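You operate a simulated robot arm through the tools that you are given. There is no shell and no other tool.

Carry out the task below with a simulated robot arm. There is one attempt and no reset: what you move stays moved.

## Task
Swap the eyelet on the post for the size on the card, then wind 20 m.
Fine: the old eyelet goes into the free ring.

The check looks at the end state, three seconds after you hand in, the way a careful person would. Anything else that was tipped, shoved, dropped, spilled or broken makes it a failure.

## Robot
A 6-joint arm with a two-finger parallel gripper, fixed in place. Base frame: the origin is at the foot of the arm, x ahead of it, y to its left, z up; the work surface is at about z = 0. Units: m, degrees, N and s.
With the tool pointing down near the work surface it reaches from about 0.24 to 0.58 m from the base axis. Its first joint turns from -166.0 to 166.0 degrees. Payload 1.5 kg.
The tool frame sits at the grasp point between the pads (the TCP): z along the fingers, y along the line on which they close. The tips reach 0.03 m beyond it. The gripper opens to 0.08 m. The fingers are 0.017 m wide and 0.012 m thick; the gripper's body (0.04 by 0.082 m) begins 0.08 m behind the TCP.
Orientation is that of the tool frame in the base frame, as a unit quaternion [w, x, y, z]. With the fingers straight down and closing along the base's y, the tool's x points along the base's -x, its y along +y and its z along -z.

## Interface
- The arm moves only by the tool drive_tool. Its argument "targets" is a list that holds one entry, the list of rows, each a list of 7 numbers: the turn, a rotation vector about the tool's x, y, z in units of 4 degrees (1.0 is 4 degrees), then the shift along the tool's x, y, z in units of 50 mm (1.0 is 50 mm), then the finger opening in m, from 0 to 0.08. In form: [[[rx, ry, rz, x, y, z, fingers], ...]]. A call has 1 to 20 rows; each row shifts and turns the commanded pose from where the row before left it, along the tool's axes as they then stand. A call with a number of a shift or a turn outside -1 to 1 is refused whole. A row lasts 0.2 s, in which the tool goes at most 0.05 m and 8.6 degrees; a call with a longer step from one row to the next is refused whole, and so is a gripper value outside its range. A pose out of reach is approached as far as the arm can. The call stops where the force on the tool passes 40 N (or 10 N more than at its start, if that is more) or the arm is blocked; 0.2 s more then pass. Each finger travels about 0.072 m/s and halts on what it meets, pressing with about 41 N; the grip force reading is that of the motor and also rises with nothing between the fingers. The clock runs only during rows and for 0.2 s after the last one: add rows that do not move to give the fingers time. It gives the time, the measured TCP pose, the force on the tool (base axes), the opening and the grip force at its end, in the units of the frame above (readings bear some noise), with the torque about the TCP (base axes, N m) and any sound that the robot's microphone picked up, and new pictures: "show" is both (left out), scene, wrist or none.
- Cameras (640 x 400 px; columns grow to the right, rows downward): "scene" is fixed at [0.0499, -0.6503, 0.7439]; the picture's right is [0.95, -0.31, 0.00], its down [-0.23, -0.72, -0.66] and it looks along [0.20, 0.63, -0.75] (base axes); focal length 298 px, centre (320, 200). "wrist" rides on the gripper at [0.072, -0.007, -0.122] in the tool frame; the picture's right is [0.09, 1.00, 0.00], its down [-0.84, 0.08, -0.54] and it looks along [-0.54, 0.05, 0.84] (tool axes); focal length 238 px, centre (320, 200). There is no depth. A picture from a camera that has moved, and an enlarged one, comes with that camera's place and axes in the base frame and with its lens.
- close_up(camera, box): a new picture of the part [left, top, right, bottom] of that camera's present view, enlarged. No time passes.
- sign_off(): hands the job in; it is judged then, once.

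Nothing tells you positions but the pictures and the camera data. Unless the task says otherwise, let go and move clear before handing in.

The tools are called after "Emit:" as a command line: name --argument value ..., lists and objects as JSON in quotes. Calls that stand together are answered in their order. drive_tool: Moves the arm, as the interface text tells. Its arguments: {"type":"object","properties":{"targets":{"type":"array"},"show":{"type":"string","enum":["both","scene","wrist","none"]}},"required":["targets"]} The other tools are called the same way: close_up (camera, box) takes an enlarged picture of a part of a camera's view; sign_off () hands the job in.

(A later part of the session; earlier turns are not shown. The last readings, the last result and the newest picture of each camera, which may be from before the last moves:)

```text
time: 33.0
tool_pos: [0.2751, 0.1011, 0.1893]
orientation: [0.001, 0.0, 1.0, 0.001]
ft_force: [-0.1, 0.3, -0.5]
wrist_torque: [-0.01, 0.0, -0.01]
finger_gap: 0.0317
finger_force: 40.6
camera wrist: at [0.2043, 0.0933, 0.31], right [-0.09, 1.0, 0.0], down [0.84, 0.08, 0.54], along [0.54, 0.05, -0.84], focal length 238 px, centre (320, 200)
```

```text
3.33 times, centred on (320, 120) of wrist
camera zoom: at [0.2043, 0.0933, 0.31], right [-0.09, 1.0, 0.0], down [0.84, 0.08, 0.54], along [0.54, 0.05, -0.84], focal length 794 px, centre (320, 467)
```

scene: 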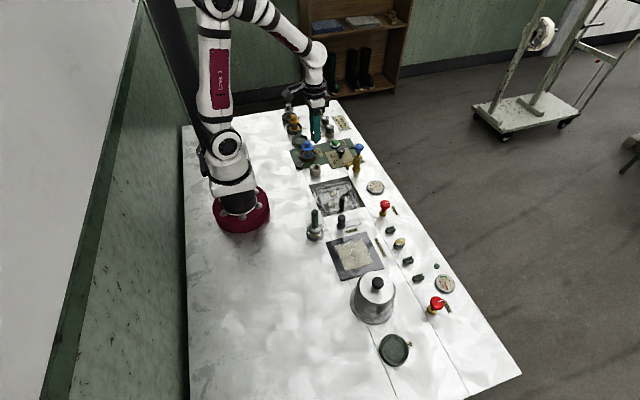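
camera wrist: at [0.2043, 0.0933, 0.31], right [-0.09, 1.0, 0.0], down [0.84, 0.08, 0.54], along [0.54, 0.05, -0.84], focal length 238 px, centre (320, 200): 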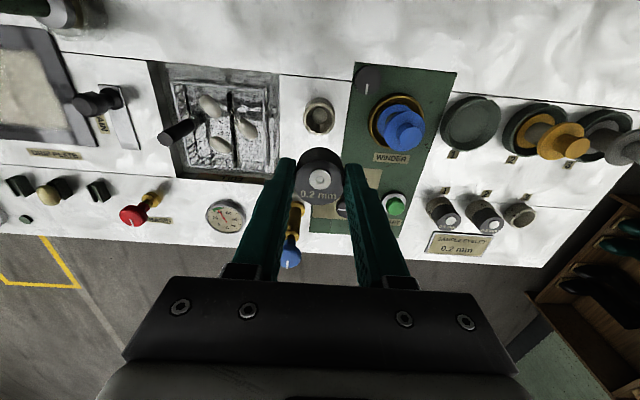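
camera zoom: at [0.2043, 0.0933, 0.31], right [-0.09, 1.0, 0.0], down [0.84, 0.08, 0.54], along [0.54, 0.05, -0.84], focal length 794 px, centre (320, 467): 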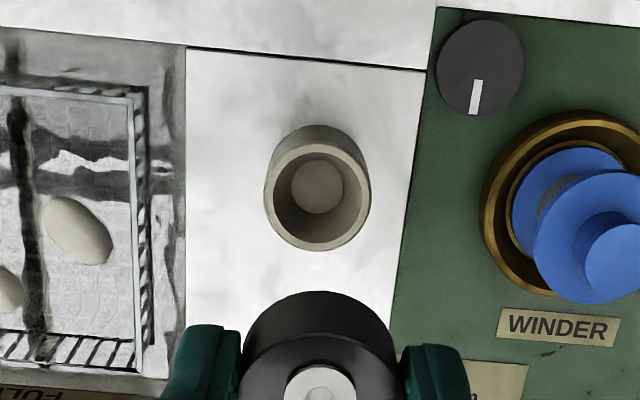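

The post cup is centred at about (0.274, 0.0983) and the tool is about 2 mm off in each axis. I'll correct, descend to about z=0.108, and recheck.

Emit:
drive_tool --targets '[[[0, 0, 0, 0.04, -0.04, 0, 0.01], [0, 0, 0, 0, 0, 0.55, 0.01], [0, 0, 0, 0, 0, 0.55, 0.01], [0, 0, 0, 0, 0, 0.52, 0.01], [0, 0, 0, 0, 0, 0, 0.01], [0, 0, 0, 0, 0, 0, 0.01]]]' --show "both"

Emit:
close_up --camera "wrist" --box '[240, 80, 400, 200]'

Emit:
close_up --camera "scene" --box '[295, 135, 345, 185]'

```text
time: 34.4
tool_pos: [0.2748, 0.101, 0.1101]
orientation: [0.001, 0.0, 1.0, 0.001]
ft_force: [-0.4, -0.2, -0.8]
wrist_torque: [0.01, 0.01, -0.02]
finger_gap: 0.0318
finger_force: 40.2
camera wrist: at [0.2038, 0.0927, 0.2303], right [-0.09, 1.0, 0.0], down [0.84, 0.08, 0.54], along [0.54, 0.05, -0.84], focal length 238 px, centre (320, 200)
```

scene: 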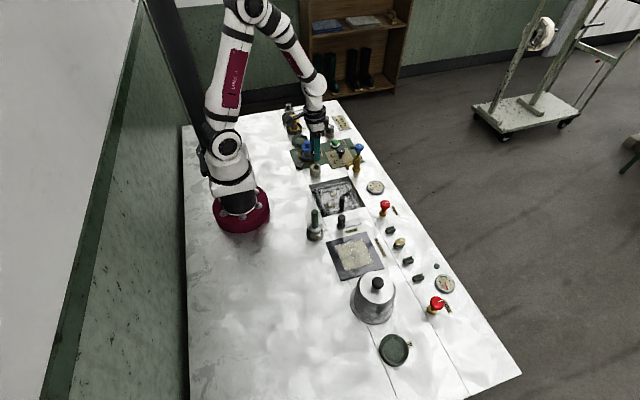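
wrist: 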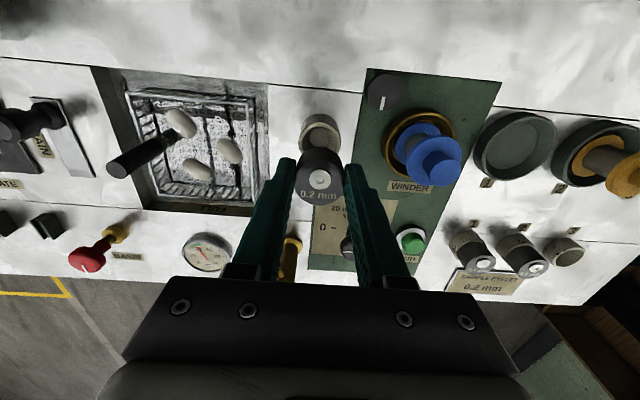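

```text
3.33 times, centred on (320, 140) of wrist
camera zoom: at [0.2038, 0.0927, 0.2303], right [-0.09, 1.0, 0.0], down [0.84, 0.08, 0.54], along [0.54, 0.05, -0.84], focal length 794 px, centre (320, 400)
```

zoom: 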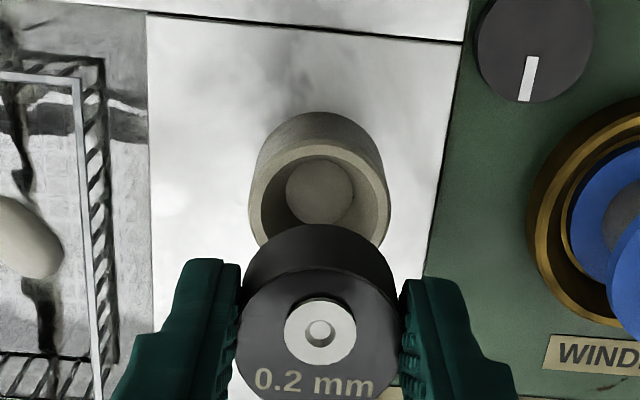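

```text
8.00 times, centred on (320, 160) of scene
camera zoom: at [0.0499, -0.6503, 0.7439], right [0.95, -0.31, 0.0], down [-0.23, -0.72, -0.66], along [0.2, 0.63, -0.75], focal length 2382 px, centre (320, 520)
```

zoom: 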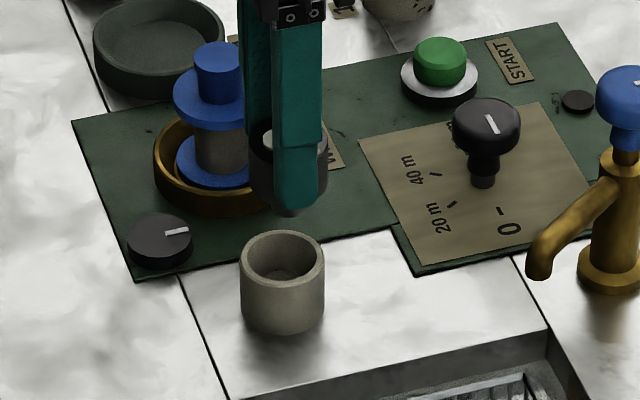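

The tool is within about 1 mm of the post axis. I'll descend 36 mm to bring the stem into the funnel.

Emit:
drive_tool --targets '[[[0, 0, 0, 0.02, -0.012, 0.24, 0.01], [0, 0, 0, 0, 0, 0.24, 0.01], [0, 0, 0, 0, 0, 0.22, 0.01], [0, 0, 0, 0, 0, 0, 0.01], [0, 0, 0, 0, 0, 0, 0.01]]]' --show "wrist"

Emit:
close_up --camera "wrist" --box '[240, 80, 400, 200]'

Emit:
close_up --camera "scene" --box '[300, 145, 335, 185]'

```text
time: 35.6
tool_pos: [0.2731, 0.0985, 0.0726]
orientation: [0.001, 0.0, 1.0, 0.001]
ft_force: [0.1, -0.2, -0.2]
wrist_torque: [0.01, 0.04, 0.0]
finger_gap: 0.0318
finger_force: 40.7
camera wrist: at [0.2019, 0.0908, 0.1929], right [-0.09, 1.0, 0.0], down [0.84, 0.08, 0.54], along [0.54, 0.05, -0.84], focal length 238 px, centre (320, 200)
```

wrist: 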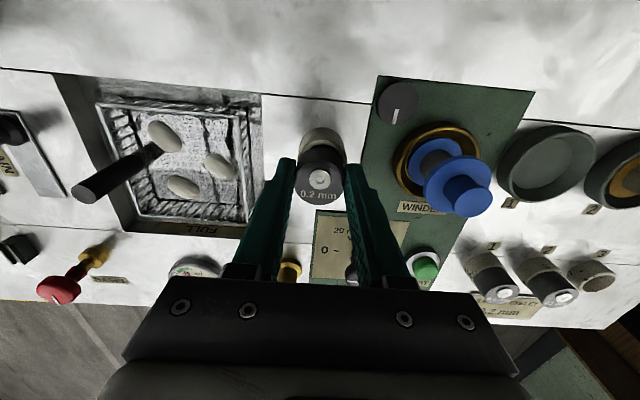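

```text
3.33 times, centred on (320, 140) of wrist
camera zoom: at [0.2019, 0.0908, 0.1929], right [-0.09, 1.0, 0.0], down [0.84, 0.08, 0.54], along [0.54, 0.05, -0.84], focal length 794 px, centre (320, 400)
```

zoom: 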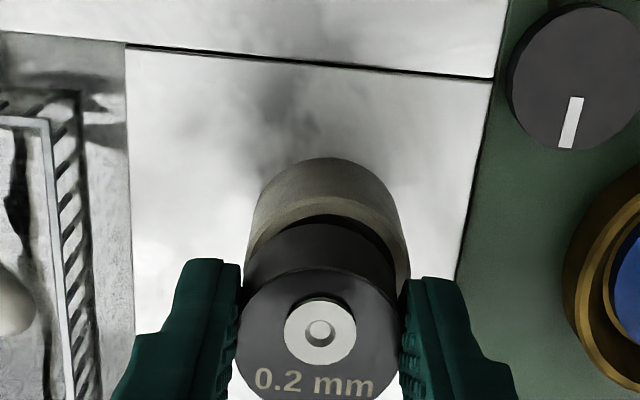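

```text
10.00 times, centred on (318, 165) of scene
camera zoom: at [0.0499, -0.6503, 0.7439], right [0.95, -0.31, 0.0], down [-0.23, -0.72, -0.66], along [0.2, 0.63, -0.75], focal length 2977 px, centre (345, 550)
```

zoom: 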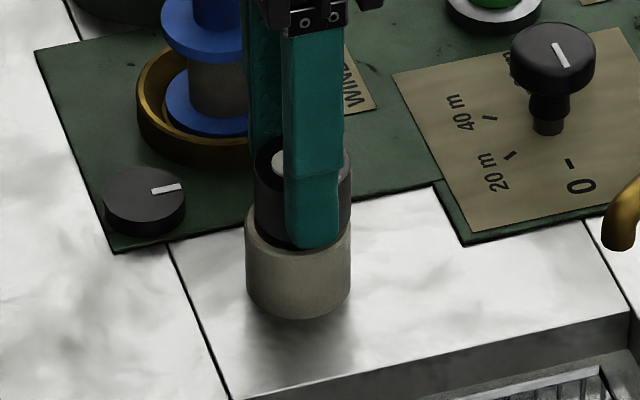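

The stem is in the cup. I'll shift +1.2 mm in y and +1 mm in x while lowering the last few millimetres.

Emit:
drive_tool --targets '[[[0, 0, 0, -0.016, 0.024, 0, 0.01], [0, 0, 0, 0, 0, 0.05, 0.01], [0, 0, 0, 0, 0, 0, 0.01]]]' --show "none"

Emit:
close_up --camera "wrist" --box '[240, 80, 400, 200]'

Emit:
drive_tool --targets '[[[0, 0, 0, 0, 0, 0.02, 0.01], [0, 0, 0, 0, 0, 0, 0.01]]]' --show "none"

```text
time: 36.4
tool_pos: [0.2739, 0.099, 0.0701]
orientation: [0.001, 0.0, 1.0, 0.001]
ft_force: [0.0, 1.0, -1.6]
wrist_torque: [-0.01, 0.0, 0.01]
finger_gap: 0.0318
finger_force: 40.5
```

```text
3.33 times, centred on (320, 140) of wrist
camera zoom: at [0.2025, 0.0913, 0.1911], right [-0.09, 1.0, 0.0], down [0.84, 0.08, 0.54], along [0.54, 0.05, -0.84], focal length 794 px, centre (320, 400)
```

zoom: 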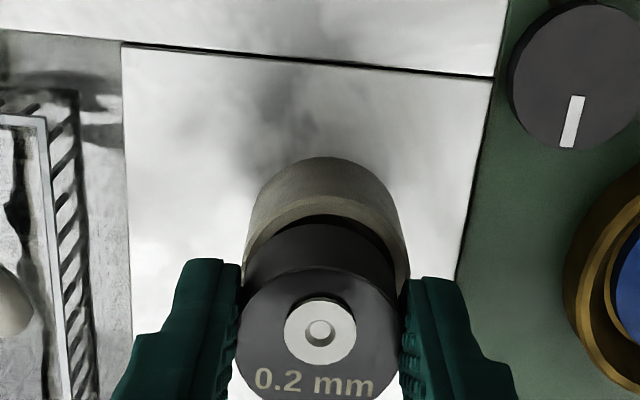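

```text
time: 37.0
tool_pos: [0.274, 0.0977, 0.0706]
orientation: [0.0, 0.001, 1.0, 0.001]
ft_force: [-0.3, 0.7, -0.6]
wrist_torque: [-0.02, -0.01, -0.02]
finger_gap: 0.0317
finger_force: 40.3
```

No contact yet. I'll continue in small steps with another slight +y nudge.

Emit:
drive_tool --targets '[[[0, 0, 0, 0, 0.016, 0.03, 0.01], [0, 0, 0, 0, 0, 0, 0.01]]]' --show "none"

Emit:
drive_tool --targets '[[[0, 0, 0, 0, 0, 0.025, 0.01], [0, 0, 0, 0, 0, 0, 0.01]]]' --show "none"

Emit:
close_up --camera "wrist" --box '[240, 80, 400, 200]'

Emit:
close_up --camera "scene" --box '[300, 145, 335, 185]'

```text
time: 37.6
tool_pos: [0.2739, 0.0984, 0.0686]
orientation: [0.002, 0.0, 1.0, 0.001]
ft_force: [0.3, 0.2, -0.8]
wrist_torque: [0.01, 0.0, -0.03]
finger_gap: 0.0317
finger_force: 40.3
```

```text
time: 38.2
tool_pos: [0.2739, 0.0991, 0.0665]
orientation: [0.001, -0.001, 1.0, 0.0]
ft_force: [-4.6, 2.0, 19.5]
wrist_torque: [-0.11, -0.03, -0.01]
finger_gap: 0.0319
finger_force: 40.4
```

```text
3.33 times, centred on (320, 140) of wrist
camera zoom: at [0.2025, 0.0922, 0.1872], right [-0.09, 1.0, 0.0], down [0.84, 0.08, 0.54], along [0.54, 0.05, -0.84], focal length 794 px, centre (320, 400)
```

zoom: 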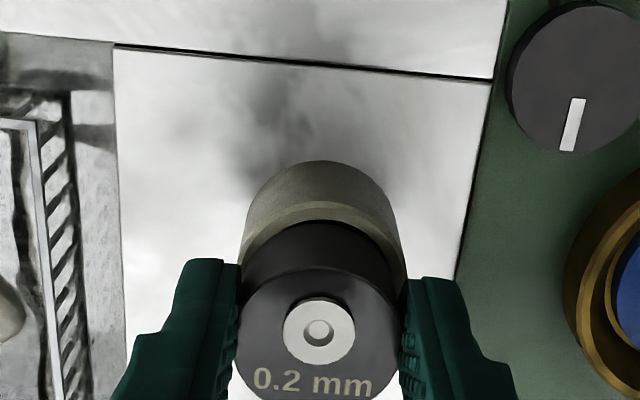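

```text
10.00 times, centred on (318, 165) of scene
camera zoom: at [0.0499, -0.6503, 0.7439], right [0.95, -0.31, 0.0], down [-0.23, -0.72, -0.66], along [0.2, 0.63, -0.75], focal length 2977 px, centre (345, 550)
```

zoom: 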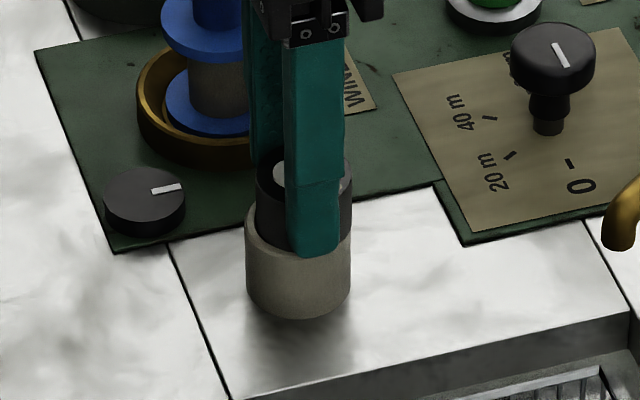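

Contact came at z≈0.0665, exactly where I expected full seating. I'll ease off slightly, open, and check.

Emit:
drive_tool --targets '[[[0, 0, 0, 0, 0, -0.008, 0.01], [0, 0, 0, 0, 0, 0, 0.036], [0, 0, 0, 0, 0, 0, 0.042], [0, 0, 0, 0, 0, 0, 0.05], [0, 0, 0, 0, 0, 0, 0.052]]]' --show "none"

Emit:
close_up --camera "wrist" --box '[240, 80, 400, 200]'

Emit:
close_up --camera "scene" --box '[300, 145, 335, 185]'

```text
time: 39.4
tool_pos: [0.274, 0.099, 0.0662]
orientation: [0.0, 0.0, 1.0, 0.001]
ft_force: [0.2, -0.4, 0.8]
wrist_torque: [0.03, -0.02, -0.01]
finger_gap: 0.0522
finger_force: 0.1
```

```text
3.33 times, centred on (320, 140) of wrist
camera zoom: at [0.2023, 0.092, 0.1873], right [-0.09, 1.0, 0.0], down [0.84, 0.08, 0.54], along [0.54, 0.05, -0.84], focal length 794 px, centre (320, 400)
```

zoom: 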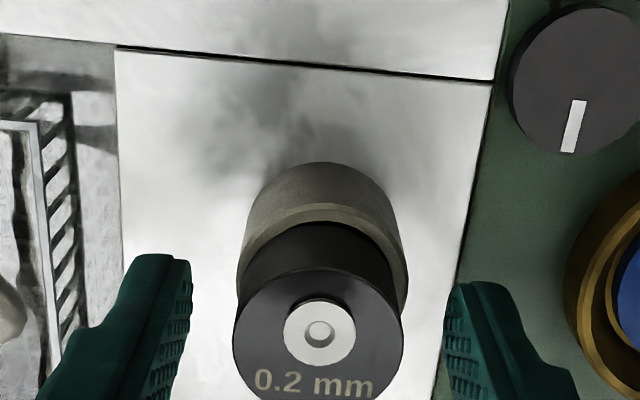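

```text
10.00 times, centred on (318, 165) of scene
camera zoom: at [0.0499, -0.6503, 0.7439], right [0.95, -0.31, 0.0], down [-0.23, -0.72, -0.66], along [0.2, 0.63, -0.75], focal length 2977 px, centre (345, 550)
```

zoom: 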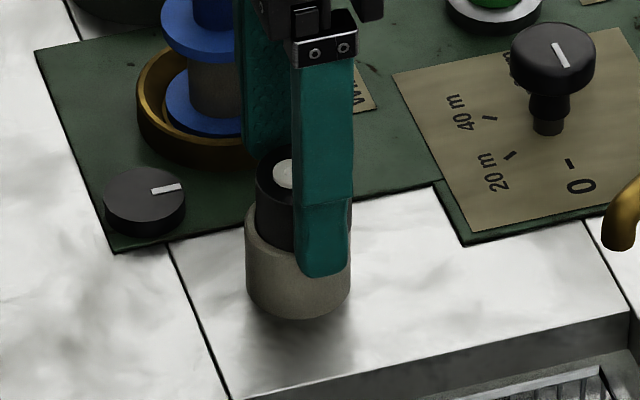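

It's released and sitting still. I'll rise straight up and inspect the post.

Emit:
drive_tool --targets '[[[0, 0, 0, 0, 0, -0.3, 0.052], [0, 0, 0, 0, 0, -0.7, 0.052], [0, 0, 0, 0, 0, -0.8, 0.052], [0, 0, 0, 0, 0, -0.8, 0.052], [0, 0, 0, 0, 0, 0, 0.052]]]' --show "both"

Emit:
close_up --camera "wrist" --box '[280, 70, 360, 140]'

Emit:
close_up --camera "scene" --box '[300, 130, 370, 185]'

```text
time: 40.6
tool_pos: [0.2711, 0.0959, 0.1965]
orientation: [0.0, 0.0, 1.0, 0.001]
ft_force: [-0.1, -0.7, 0.5]
wrist_torque: [0.03, 0.02, 0.01]
finger_gap: 0.0521
finger_force: 0.0
camera wrist: at [0.1995, 0.0892, 0.3173], right [-0.09, 1.0, 0.0], down [0.84, 0.08, 0.54], along [0.54, 0.05, -0.84], focal length 238 px, centre (320, 200)
```

scene: 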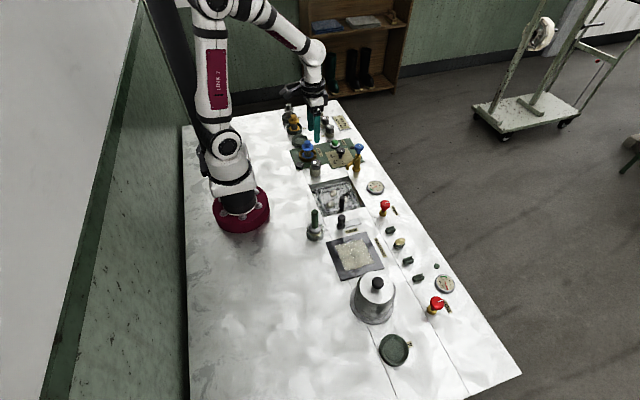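
wrist: 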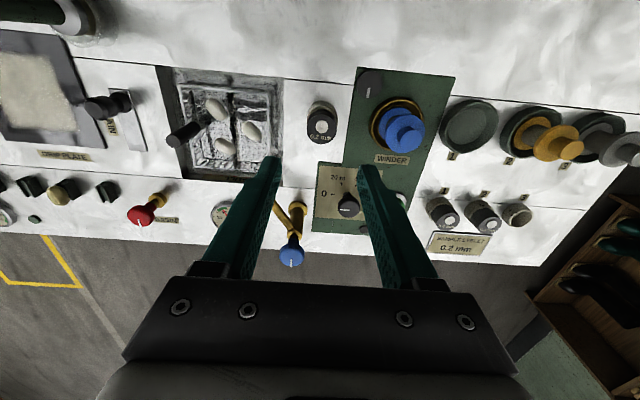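

```text
5.71 times, centred on (320, 105) of wrist
camera zoom: at [0.1995, 0.0892, 0.3173], right [-0.09, 1.0, 0.0], down [0.84, 0.08, 0.54], along [0.54, 0.05, -0.84], focal length 1362 px, centre (320, 743)
```

zoom: 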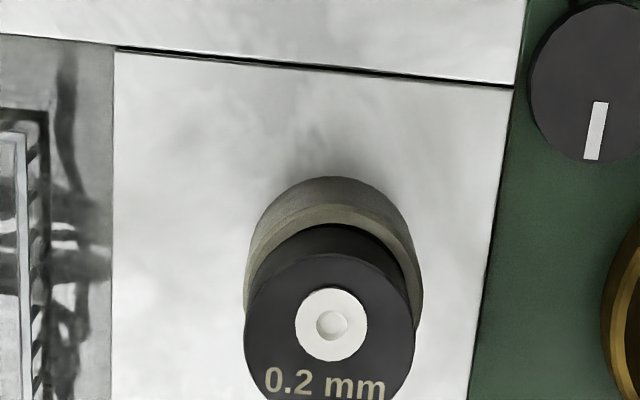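

```text
7.27 times, centred on (335, 158) of scene
camera zoom: at [0.0499, -0.6503, 0.7439], right [0.95, -0.31, 0.0], down [-0.23, -0.72, -0.66], along [0.2, 0.63, -0.75], focal length 2165 px, centre (211, 509)
```

zoom: 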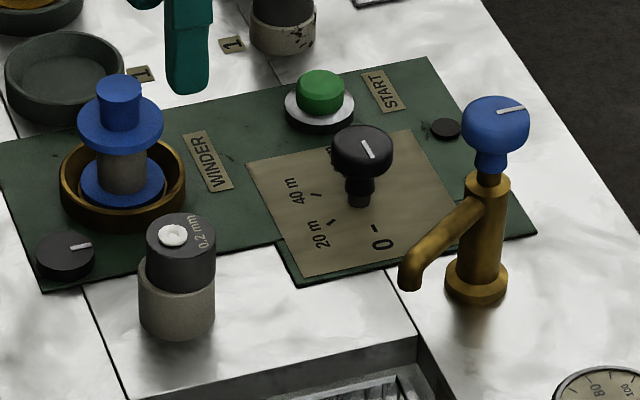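

The 0.2 mm eyelet is seated on the post. Next is the dial, so I'll move over it to measure its geometry and the clearance to the tap beside it.

Emit:
drive_tool --targets '[[[0, 0, 0, -0.6, 0.35, 0, 0.06], [0, 0, 0, -0.6, 0.35, 0, 0.06], [0, 0, 0, -0.6, 0.35, 0, 0.06], [0, 0, 0, 0, 0, 0, 0.06], [0, 0, 0, 0, 0, 0, 0.06]]]' --show "both"

Emit:
close_up --camera "wrist" --box '[240, 60, 420, 180]'

Emit:
close_up --camera "scene" --box '[315, 130, 375, 180]'

```text
time: 41.8
tool_pos: [0.362, 0.1521, 0.1964]
orientation: [0.001, 0.0, 1.0, 0.001]
ft_force: [-0.4, 0.5, -0.7]
wrist_torque: [-0.01, -0.02, 0.02]
finger_gap: 0.0598
finger_force: 0.2
camera wrist: at [0.2914, 0.1438, 0.3176], right [-0.09, 1.0, 0.0], down [0.84, 0.08, 0.54], along [0.54, 0.05, -0.84], focal length 238 px, centre (320, 200)
```

scene: 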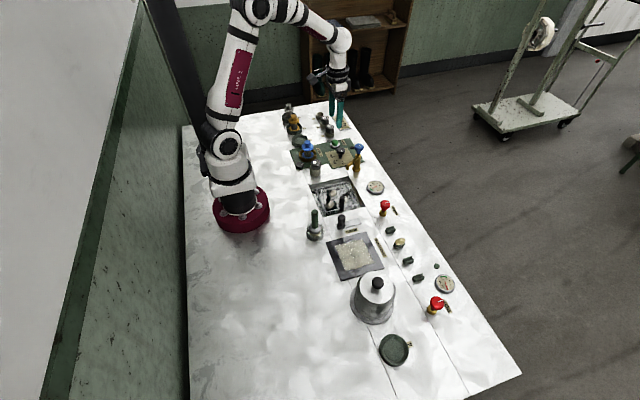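
wrist: 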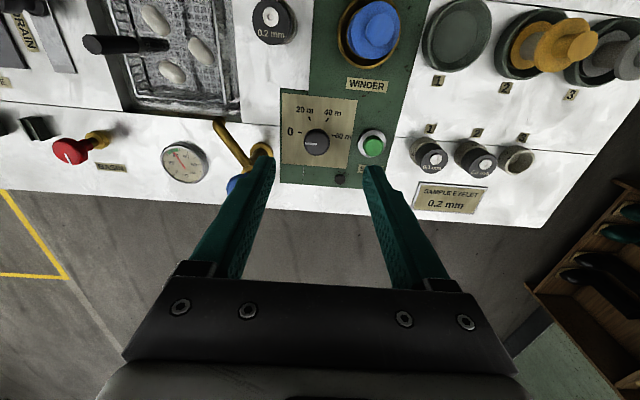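

```text
3.33 times, centred on (330, 120) of wrist
camera zoom: at [0.2914, 0.1438, 0.3176], right [-0.09, 1.0, 0.0], down [0.84, 0.08, 0.54], along [0.54, 0.05, -0.84], focal length 794 px, centre (287, 467)
```

zoom: 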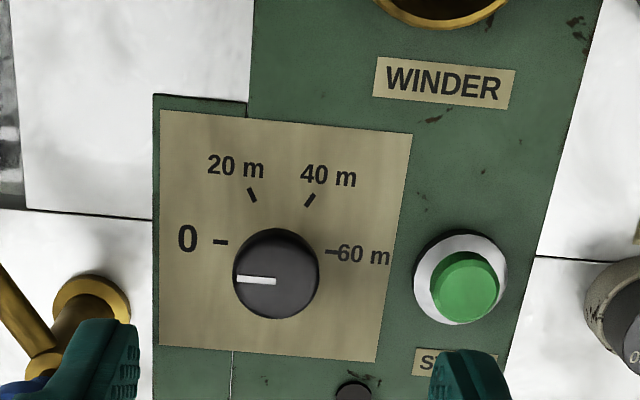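

```text
8.00 times, centred on (345, 155) of scene
camera zoom: at [0.0499, -0.6503, 0.7439], right [0.95, -0.31, 0.0], down [-0.23, -0.72, -0.66], along [0.2, 0.63, -0.75], focal length 2382 px, centre (120, 560)
```

zoom: 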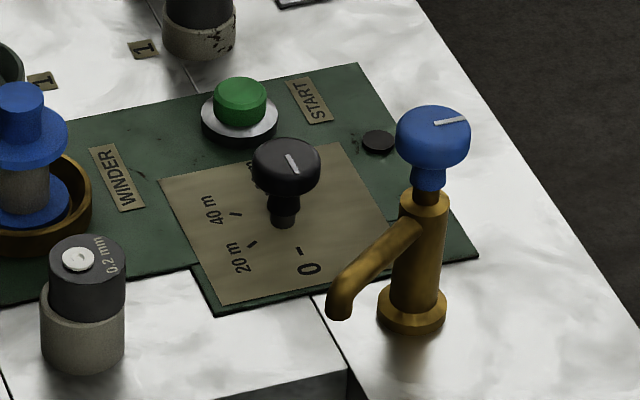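

The dial knob is about 31 mm across with its top near z≈0.039, on an axis at about (0.389, 0.148). The marks are 60° apart, clockwise seen from above. I'll move over it at about z=0.10 and recheck alignment.

Emit:
drive_tool --targets '[[[0, 0, 0, -0.516, -0.052, 0, 0.055], [0, 0, 0, 0, 0, 0.62, 0.055], [0, 0, 0, 0, 0, 0.62, 0.055], [0, 0, 0, 0, 0, 0.62, 0.055], [0, 0, 0, 0, 0, 0, 0.055], [0, 0, 0, 0, 0, 0, 0.055]]]' --show "both"

Emit:
close_up --camera "wrist" --box '[240, 80, 400, 200]'

Emit:
close_up --camera "scene" --box '[315, 120, 375, 180]'

```text
time: 43.2
tool_pos: [0.3882, 0.149, 0.1041]
orientation: [0.001, 0.0, 1.0, 0.001]
ft_force: [-0.2, 0.4, -1.2]
wrist_torque: [0.03, 0.06, 0.0]
finger_gap: 0.055
finger_force: 0.0
camera wrist: at [0.3176, 0.1421, 0.2248], right [-0.09, 1.0, 0.0], down [0.84, 0.08, 0.54], along [0.54, 0.05, -0.84], focal length 238 px, centre (320, 200)
```

scene: 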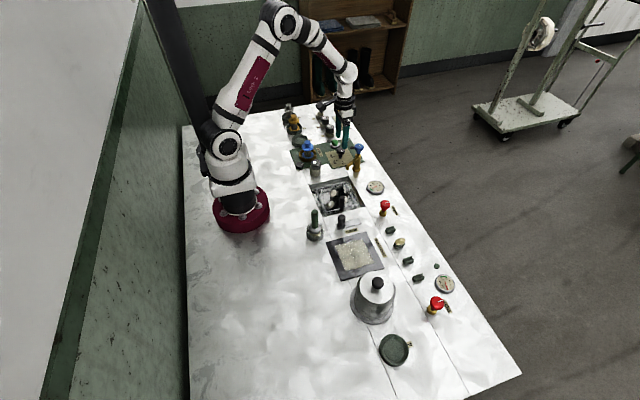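
wrist: 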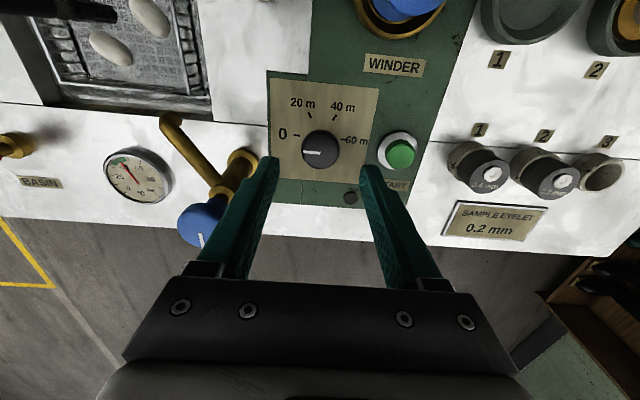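

```text
3.33 times, centred on (320, 140) of wrist
camera zoom: at [0.3176, 0.1421, 0.2248], right [-0.09, 1.0, 0.0], down [0.84, 0.08, 0.54], along [0.54, 0.05, -0.84], focal length 794 px, centre (320, 400)
```

zoom: 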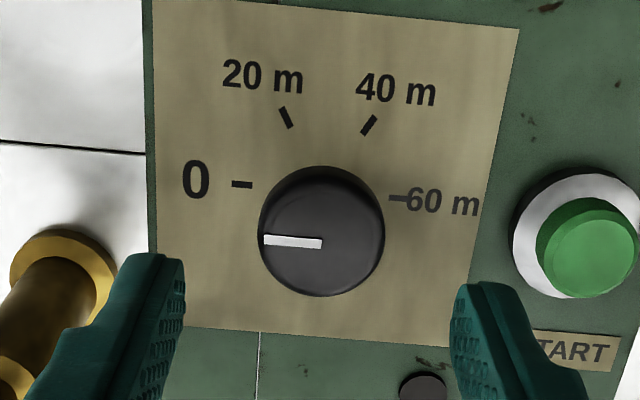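

```text
6.67 times, centred on (345, 150) of scene
camera zoom: at [0.0499, -0.6503, 0.7439], right [0.95, -0.31, 0.0], down [-0.23, -0.72, -0.66], along [0.2, 0.63, -0.75], focal length 1985 px, centre (153, 533)
```

zoom: 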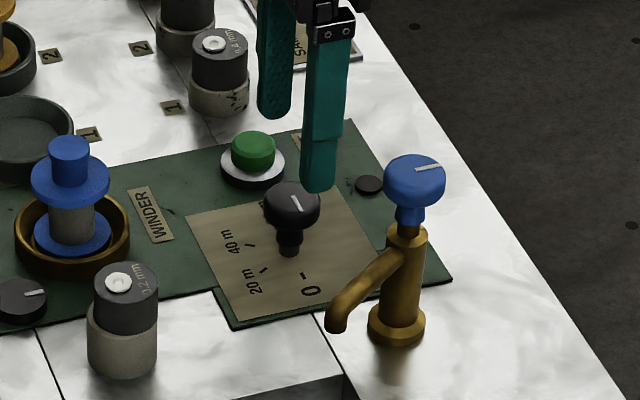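

The knob is centred under the tool to within a millimetre. I'll descend to TCP z≈0.049 with the fingers at 50 mm, either side of the knob head.

Emit:
drive_tool --targets '[[[0, 0, 0, 0, 0, 0.38, 0.05], [0, 0, 0, 0, 0, 0.38, 0.05], [0, 0, 0, 0, 0, 0.33, 0.05], [0, 0, 0, 0, 0, 0, 0.05], [0, 0, 0, 0, 0, 0, 0.05]]]' --show "wrist"

Emit:
close_up --camera "wrist" --box '[240, 100, 400, 220]'

Emit:
close_up --camera "scene" --box '[320, 130, 370, 180]'

```text
time: 44.4
tool_pos: [0.3902, 0.1496, 0.0488]
orientation: [0.001, 0.0, 1.0, 0.001]
ft_force: [0.3, 0.4, -0.1]
wrist_torque: [0.02, 0.0, 0.01]
finger_gap: 0.0501
finger_force: 0.1
camera wrist: at [0.3183, 0.1419, 0.1693], right [-0.09, 1.0, 0.0], down [0.84, 0.08, 0.54], along [0.54, 0.05, -0.84], focal length 238 px, centre (320, 200)
```

wrist: 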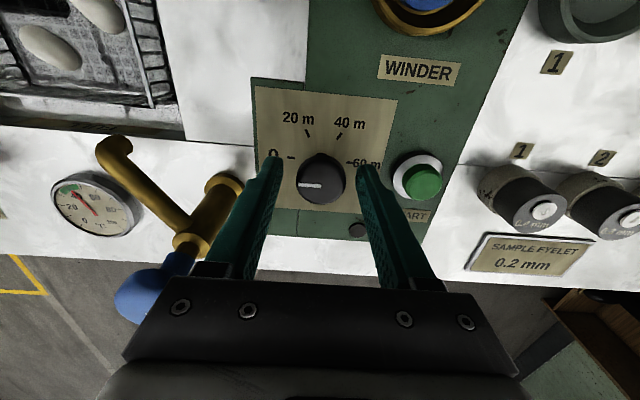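

```text
3.33 times, centred on (320, 160) of wrist
camera zoom: at [0.3183, 0.1419, 0.1693], right [-0.09, 1.0, 0.0], down [0.84, 0.08, 0.54], along [0.54, 0.05, -0.84], focal length 794 px, centre (320, 333)
```

zoom: 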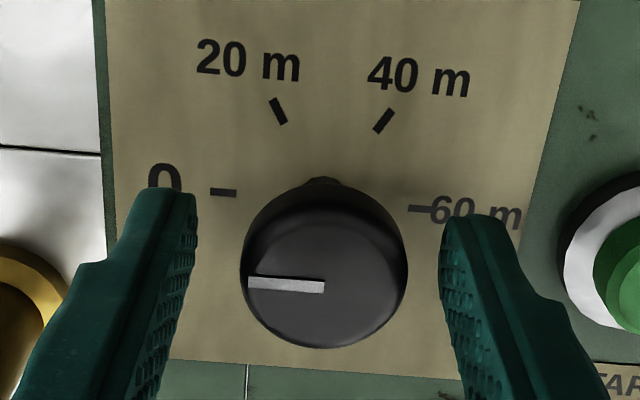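

```text
8.00 times, centred on (345, 155) of scene
camera zoom: at [0.0499, -0.6503, 0.7439], right [0.95, -0.31, 0.0], down [-0.23, -0.72, -0.66], along [0.2, 0.63, -0.75], focal length 2382 px, centre (120, 560)
```

zoom: 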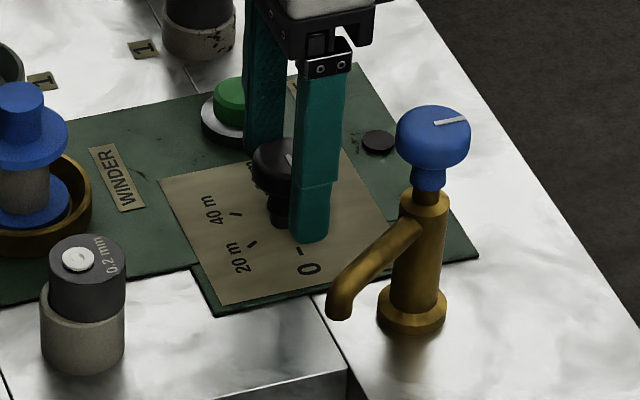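

The knob sits between the fingers. I'll close on it with a 1 mm x tweak, then test a small clockwise turn.

Emit:
drive_tool --targets '[[[0, 0, 0, 0.02, 0, 0, 0.05], [0, 0, 0, 0, 0, 0, 0.04], [0, 0, 0, 0, 0, 0, 0.01], [0, 0, 0, 0, 0, 0, 0.01], [0, 0, 0, 0, 0, 0, 0.01]]]' --show "wrist"

Emit:
close_up --camera "wrist" --box '[240, 100, 400, 220]'

```text
time: 45.6
tool_pos: [0.3882, 0.1498, 0.0488]
orientation: [0.001, 0.001, 1.0, 0.002]
ft_force: [-0.3, 20.0, -5.8]
wrist_torque: [0.36, -0.03, 0.01]
finger_gap: 0.0314
finger_force: 40.1
camera wrist: at [0.3169, 0.1424, 0.1699], right [-0.09, 1.0, 0.0], down [0.84, 0.08, 0.54], along [0.54, 0.05, -0.84], focal length 238 px, centre (320, 200)
```

wrist: 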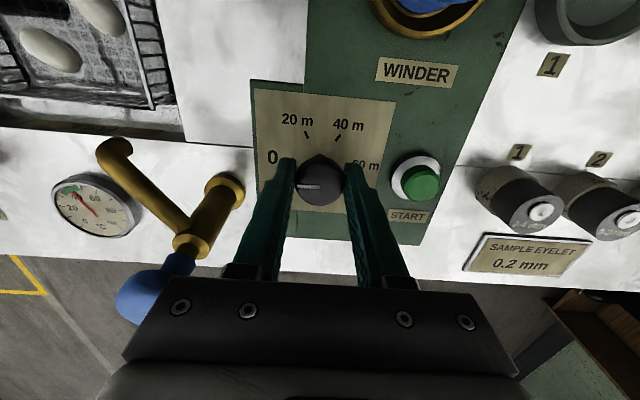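

```text
3.33 times, centred on (320, 160) of wrist
camera zoom: at [0.3169, 0.1424, 0.1699], right [-0.09, 1.0, 0.0], down [0.84, 0.08, 0.54], along [0.54, 0.05, -0.84], focal length 794 px, centre (320, 333)
```

zoom: 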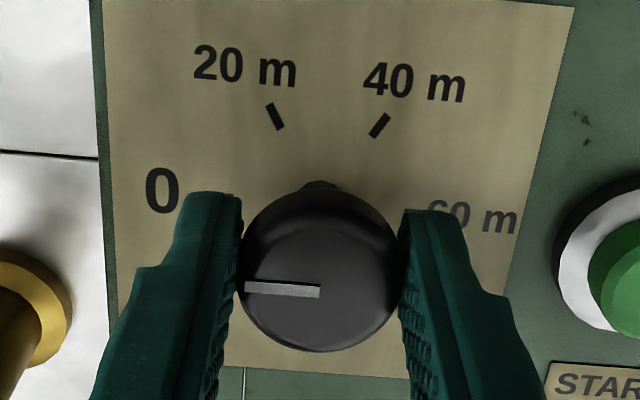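

The grip holds, but there's a 20 N side force along +y, so I'm slightly off axis. I'll nudge in +y to relieve it.

Emit:
drive_tool --targets '[[[0, 0, 0, 0, 0.012, 0, 0.01], [0, 0, 0, 0, 0, 0, 0.01]]]' --show "none"

Emit:
drive_tool --targets '[[[0, 0, 0, 0, 0, 0, 0.01], [0, 0, 0, 0, 0, 0, 0.01]]]' --show "none"

```text
time: 46.2
tool_pos: [0.388, 0.1493, 0.049]
orientation: [0.0, 0.001, 1.0, 0.001]
ft_force: [-8.3, 18.1, 4.1]
wrist_torque: [0.25, 0.02, 0.02]
finger_gap: 0.0315
finger_force: 39.9
```

```text
time: 46.8
tool_pos: [0.3881, 0.1491, 0.05]
orientation: [0.001, 0.002, 1.0, 0.001]
ft_force: [-12.4, 18.7, 8.3]
wrist_torque: [0.32, 0.34, 0.02]
finger_gap: 0.0313
finger_force: 40.1
```

Emit:
drive_tool --targets '[[[0, 0, 0, 0.01, 0.02, 0, 0.01], [0, 0, 0, 0, 0, 0, 0.01]]]' --show "none"

Emit:
drive_tool --targets '[[[0, 0, 0, 0, 0, 0, 0.01], [0, 0, 0, 0, 0, 0, 0.01]]]' --show "none"

```text
time: 47.4
tool_pos: [0.3896, 0.15, 0.0486]
orientation: [0.001, 0.002, 1.0, 0.0]
ft_force: [-18.1, -7.3, 31.8]
wrist_torque: [-0.19, 0.33, -0.02]
finger_gap: 0.0316
finger_force: 40.1
```

```text
time: 48.0
tool_pos: [0.3885, 0.1505, 0.0492]
orientation: [0.001, 0.001, 1.0, 0.001]
ft_force: [-13.1, -21.5, 33.9]
wrist_torque: [-0.53, 0.27, -0.08]
finger_gap: 0.0315
finger_force: 40.2
```

The side loads change from row to row while I hold the knob rigidly. I'll open to unload it, re-centre, and then grip and turn promptly.

Emit:
drive_tool --targets '[[[0, 0, 0, 0, 0, 0, 0.036], [0, 0, 0, 0, 0, 0, 0.042], [0, 0, 0, 0, 0, 0, 0.042]]]' --show "wrist"

Emit:
close_up --camera "wrist" --box '[240, 100, 400, 220]'

Emit:
drive_tool --targets '[[[0, 0, 0, 0, 0, 0, 0.042], [0, 0, 0, 0, 0, 0, 0.042]]]' --show "none"

```text
time: 48.8
tool_pos: [0.3867, 0.1497, 0.048]
orientation: [0.0, 0.001, 1.0, 0.0]
ft_force: [0.0, -0.4, -0.2]
wrist_torque: [0.0, -0.01, -0.02]
finger_gap: 0.0423
finger_force: 0.0
camera wrist: at [0.3171, 0.1434, 0.1693], right [-0.09, 1.0, 0.0], down [0.84, 0.08, 0.54], along [0.54, 0.05, -0.84], focal length 238 px, centre (320, 200)
```

wrist: 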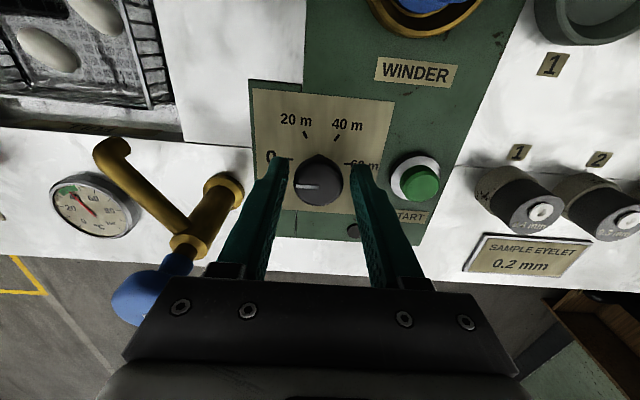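

```text
3.33 times, centred on (320, 160) of wrist
camera zoom: at [0.3171, 0.1434, 0.1693], right [-0.09, 1.0, 0.0], down [0.84, 0.08, 0.54], along [0.54, 0.05, -0.84], focal length 794 px, centre (320, 333)
```

zoom: 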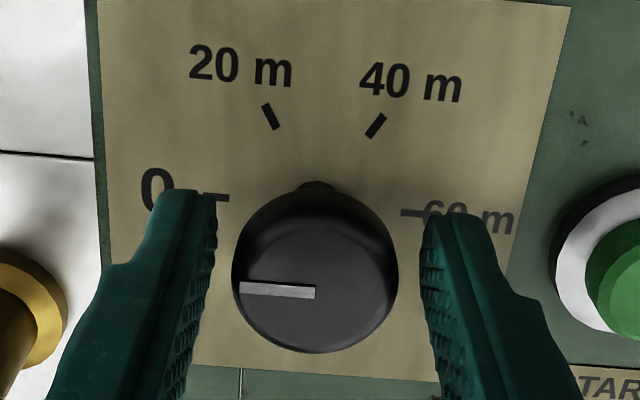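

```text
time: 49.4
tool_pos: [0.3886, 0.1504, 0.0488]
orientation: [0.001, 0.0, 1.0, 0.0]
ft_force: [0.1, -0.1, 0.8]
wrist_torque: [-0.01, 0.01, -0.01]
finger_gap: 0.0419
finger_force: 0.1
```

Unloaded and clear, the tool is about 1 mm too far in +y. I'll correct, grip, and turn 20° clockwise to see whether the knob follows.

Emit:
drive_tool --targets '[[[0, 0, 0, 0, -0.02, 0, 0.042], [0, 0, 0, 0, 0, 0, 0.01], [0, 0, 0, 0, 0, 0, 0.01], [0, 0, 1, 0, 0, 0, 0.01], [0, 0, 1, 0, 0, 0, 0.01], [0, 0, 1, 0, 0, 0, 0.01], [0, 0, 1, 0, 0, 0, 0.01], [0, 0, 1, 0, 0, 0, 0.01]]]' --show "wrist"

Emit:
close_up --camera "wrist" --box '[240, 100, 400, 220]'

```text
time: 51.2
tool_pos: [0.3891, 0.1501, 0.0491]
orientation: [0.0, 0.174, 0.985, 0.002]
ft_force: [1.5, 33.6, -12.0]
wrist_torque: [0.82, 0.64, 0.06]
finger_gap: 0.0314
finger_force: 40.4
camera wrist: at [0.3189, 0.1681, 0.1698], right [0.26, 0.97, 0.0], down [0.81, -0.22, 0.54], along [0.53, -0.14, -0.84], focal length 238 px, centre (320, 200)
```

wrist: 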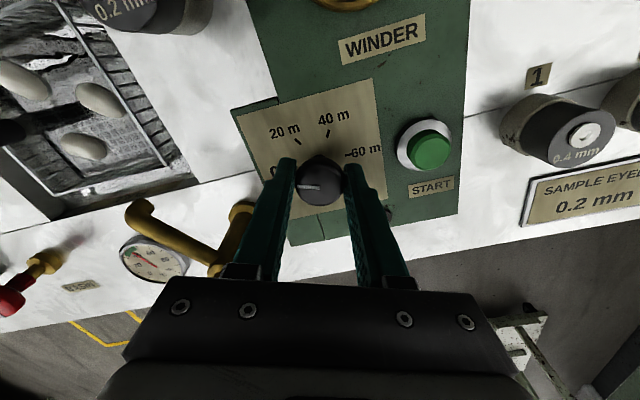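

```text
3.33 times, centred on (320, 160) of wrist
camera zoom: at [0.3189, 0.1681, 0.1698], right [0.26, 0.97, 0.0], down [0.81, -0.22, 0.54], along [0.53, -0.14, -0.84], focal length 794 px, centre (320, 333)
```

zoom: 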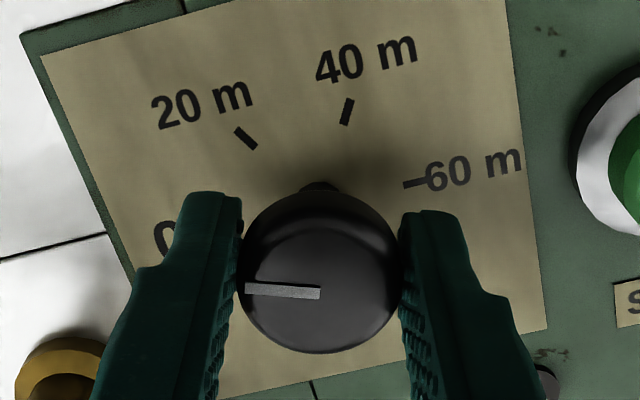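

The knob turned with the gripper: the pointer stays fixed in the wrist view while the panel rotated 20°. I'll keep turning with a small relief shift.

Emit:
drive_tool --targets '[[[0, 0, 0, 0.006, 0.014, 0.005, 0.01], [0, 0, 1, 0, 0, 0, 0.01], [0, 0, 1, 0, 0, 0, 0.01], [0, 0, 1, 0, 0, 0, 0.01], [0, 0, 1, 0, 0, 0, 0.01], [0, 0, 1, 0, 0, 0, 0.01]]]' --show "wrist"

Emit:
close_up --camera "wrist" --box '[240, 100, 400, 220]'

```text
time: 52.6
tool_pos: [0.3885, 0.152, 0.0486]
orientation: [0.001, 0.343, 0.939, 0.002]
ft_force: [1.0, 30.1, -7.7]
wrist_torque: [0.34, -0.19, 0.08]
finger_gap: 0.0316
finger_force: 40.1
camera wrist: at [0.3297, 0.1915, 0.1699], right [0.57, 0.82, 0.0], down [0.69, -0.48, 0.54], along [0.45, -0.31, -0.84], focal length 238 px, centre (320, 200)
```

wrist: 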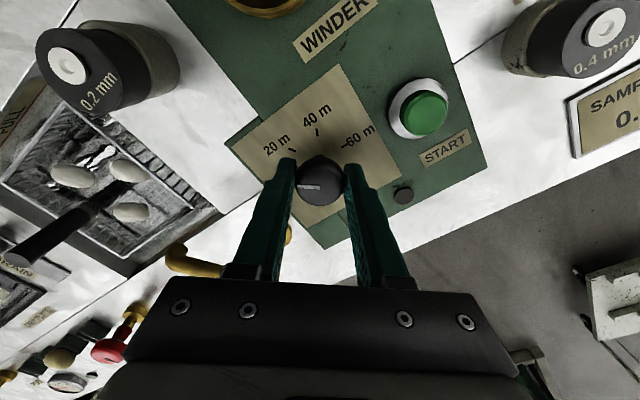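

```text
3.33 times, centred on (320, 160) of wrist
camera zoom: at [0.3297, 0.1915, 0.1699], right [0.57, 0.82, 0.0], down [0.69, -0.48, 0.54], along [0.45, -0.31, -0.84], focal length 794 px, centre (320, 333)
```

zoom: 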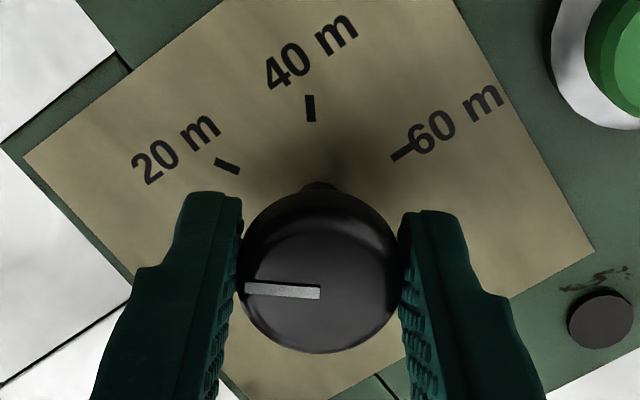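

That's 40° done, with the pointer tracking. I'll turn another 20°, again with a small relief shift.

Emit:
drive_tool --targets '[[[0, 0, 0, 0.01, 0.012, 0.003, 0.01], [0, 0, 1, 0, 0, 0, 0.01], [0, 0, 1, 0, 0, 0, 0.01], [0, 0, 1, 0, 0, 0, 0.01], [0, 0, 1, 0, 0, 0, 0.01], [0, 0, 1, 0, 0, 0, 0.01]]]' --show "wrist"

Emit:
close_up --camera "wrist" --box '[240, 100, 400, 220]'

```text
time: 53.5
tool_pos: [0.3892, 0.151, 0.0494]
orientation: [0.001, 0.424, 0.906, 0.003]
ft_force: [2.5, 4.1, -7.0]
wrist_torque: [0.14, 0.04, -0.02]
finger_gap: 0.0315
finger_force: 39.8
stopped in row 4: the force on the tool passed its limit at 43 N (the readings are from after the stop); the commanded pose is now the measured one
camera wrist: at [0.3378, 0.2014, 0.1698], right [0.71, 0.71, 0.01], down [0.59, -0.59, 0.54], along [0.39, -0.38, -0.84], focal length 238 px, centre (320, 200)
```

wrist: 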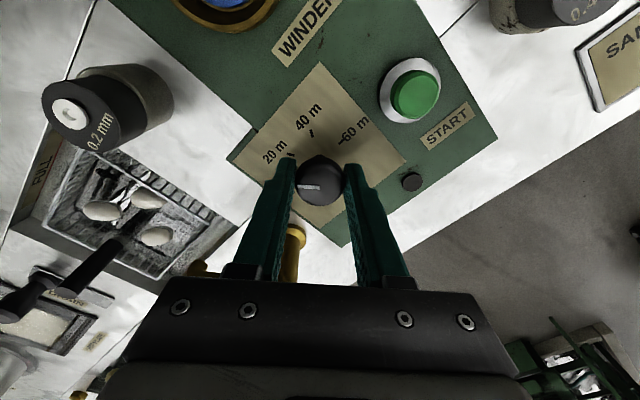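

```text
3.33 times, centred on (320, 160) of wrist
camera zoom: at [0.3378, 0.2014, 0.1698], right [0.71, 0.71, 0.01], down [0.59, -0.59, 0.54], along [0.39, -0.38, -0.84], focal length 794 px, centre (320, 333)
```

zoom: 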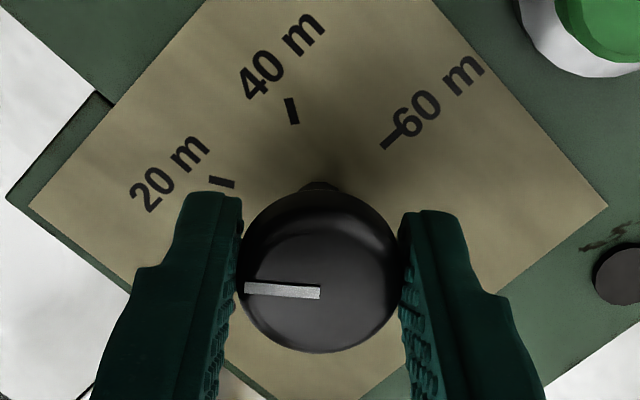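

It stopped on the load limit at about 50° and the load has cleared. I'll finish the remaining 10°.

Emit:
drive_tool --targets '[[[0, 0, 1, 0, 0, 0, 0.01], [0, 0, 1, 0, 0, 0, 0.01], [0, 0, 0.45, 0, 0, 0, 0.01]]]' --show "wrist"

Emit:
close_up --camera "wrist" --box '[240, 100, 400, 220]'

```text
time: 54.3
tool_pos: [0.3887, 0.1521, 0.0493]
orientation: [0.002, 0.501, 0.866, 0.003]
ft_force: [12.4, 4.5, -12.8]
wrist_torque: [0.11, -0.1, 0.0]
finger_gap: 0.0317
finger_force: 40.4
camera wrist: at [0.3473, 0.2096, 0.1698], right [0.82, 0.58, 0.01], down [0.48, -0.69, 0.54], along [0.32, -0.44, -0.84], focal length 238 px, centre (320, 200)
```

wrist: 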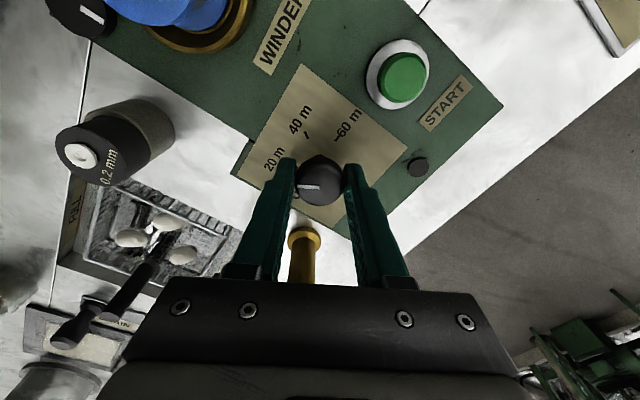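

```text
3.33 times, centred on (320, 160) of wrist
camera zoom: at [0.3473, 0.2096, 0.1698], right [0.82, 0.58, 0.01], down [0.48, -0.69, 0.54], along [0.32, -0.44, -0.84], focal length 794 px, centre (320, 333)
```

zoom: 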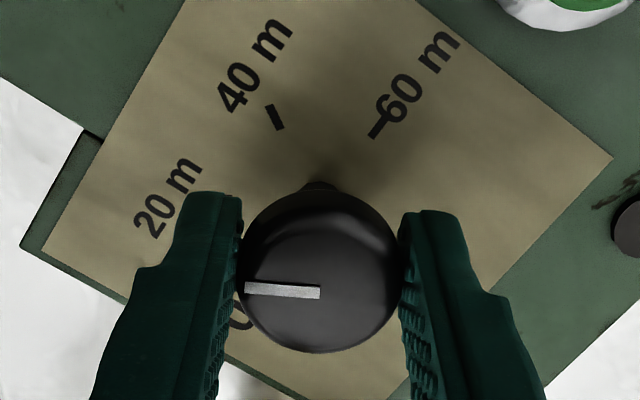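

The tool has turned 60.1°. I'll release, rise, and check where the pointer sits.

Emit:
drive_tool --targets '[[[0, 0, 0, 0, 0, 0, 0.036], [0, 0, 0, 0, 0, 0, 0.045], [0, 0, 0, 0, 0, 0, 0.05], [0, 0, 0, 0, 0, -0.4, 0.05], [0, 0, 0, 0, 0, -0.8, 0.05], [0, 0, 0, 0, 0, -0.8, 0.05], [0, 0, 0, 0, 0, 0, 0.05]]]' --show "both"

Emit:
close_up --camera "wrist" --box '[240, 60, 400, 200]'

Emit:
close_up --camera "scene" --box '[320, 135, 370, 180]'

```text
time: 55.9
tool_pos: [0.3881, 0.1496, 0.1486]
orientation: [0.002, 0.5, 0.866, 0.002]
ft_force: [0.9, 0.3, 0.0]
wrist_torque: [0.0, 0.01, -0.02]
finger_gap: 0.0498
finger_force: 0.1
camera wrist: at [0.3469, 0.2084, 0.2694], right [0.82, 0.58, 0.01], down [0.48, -0.69, 0.54], along [0.32, -0.44, -0.84], focal length 238 px, centre (320, 200)
```

scene: 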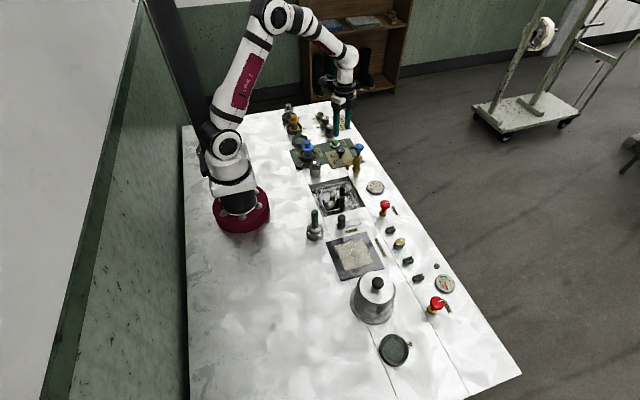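
wrist: 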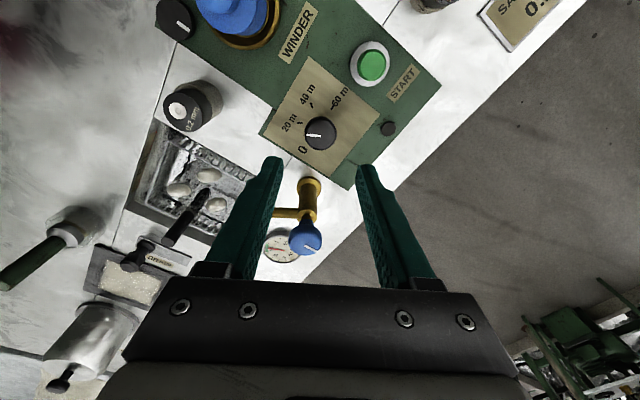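

```text
2.86 times, centred on (320, 130) of wrist
camera zoom: at [0.3469, 0.2084, 0.2694], right [0.82, 0.58, 0.01], down [0.48, -0.69, 0.54], along [0.32, -0.44, -0.84], focal length 681 px, centre (320, 400)
```

zoom: 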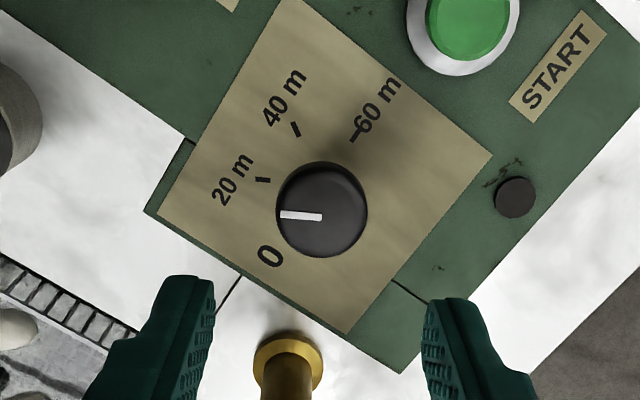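

```text
8.89 times, centred on (345, 158) of scene
camera zoom: at [0.0499, -0.6503, 0.7439], right [0.95, -0.31, 0.0], down [-0.23, -0.72, -0.66], along [0.2, 0.63, -0.75], focal length 2646 px, centre (98, 578)
```

zoom: 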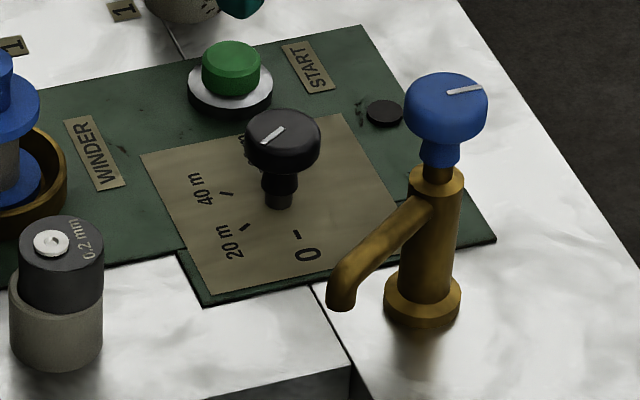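

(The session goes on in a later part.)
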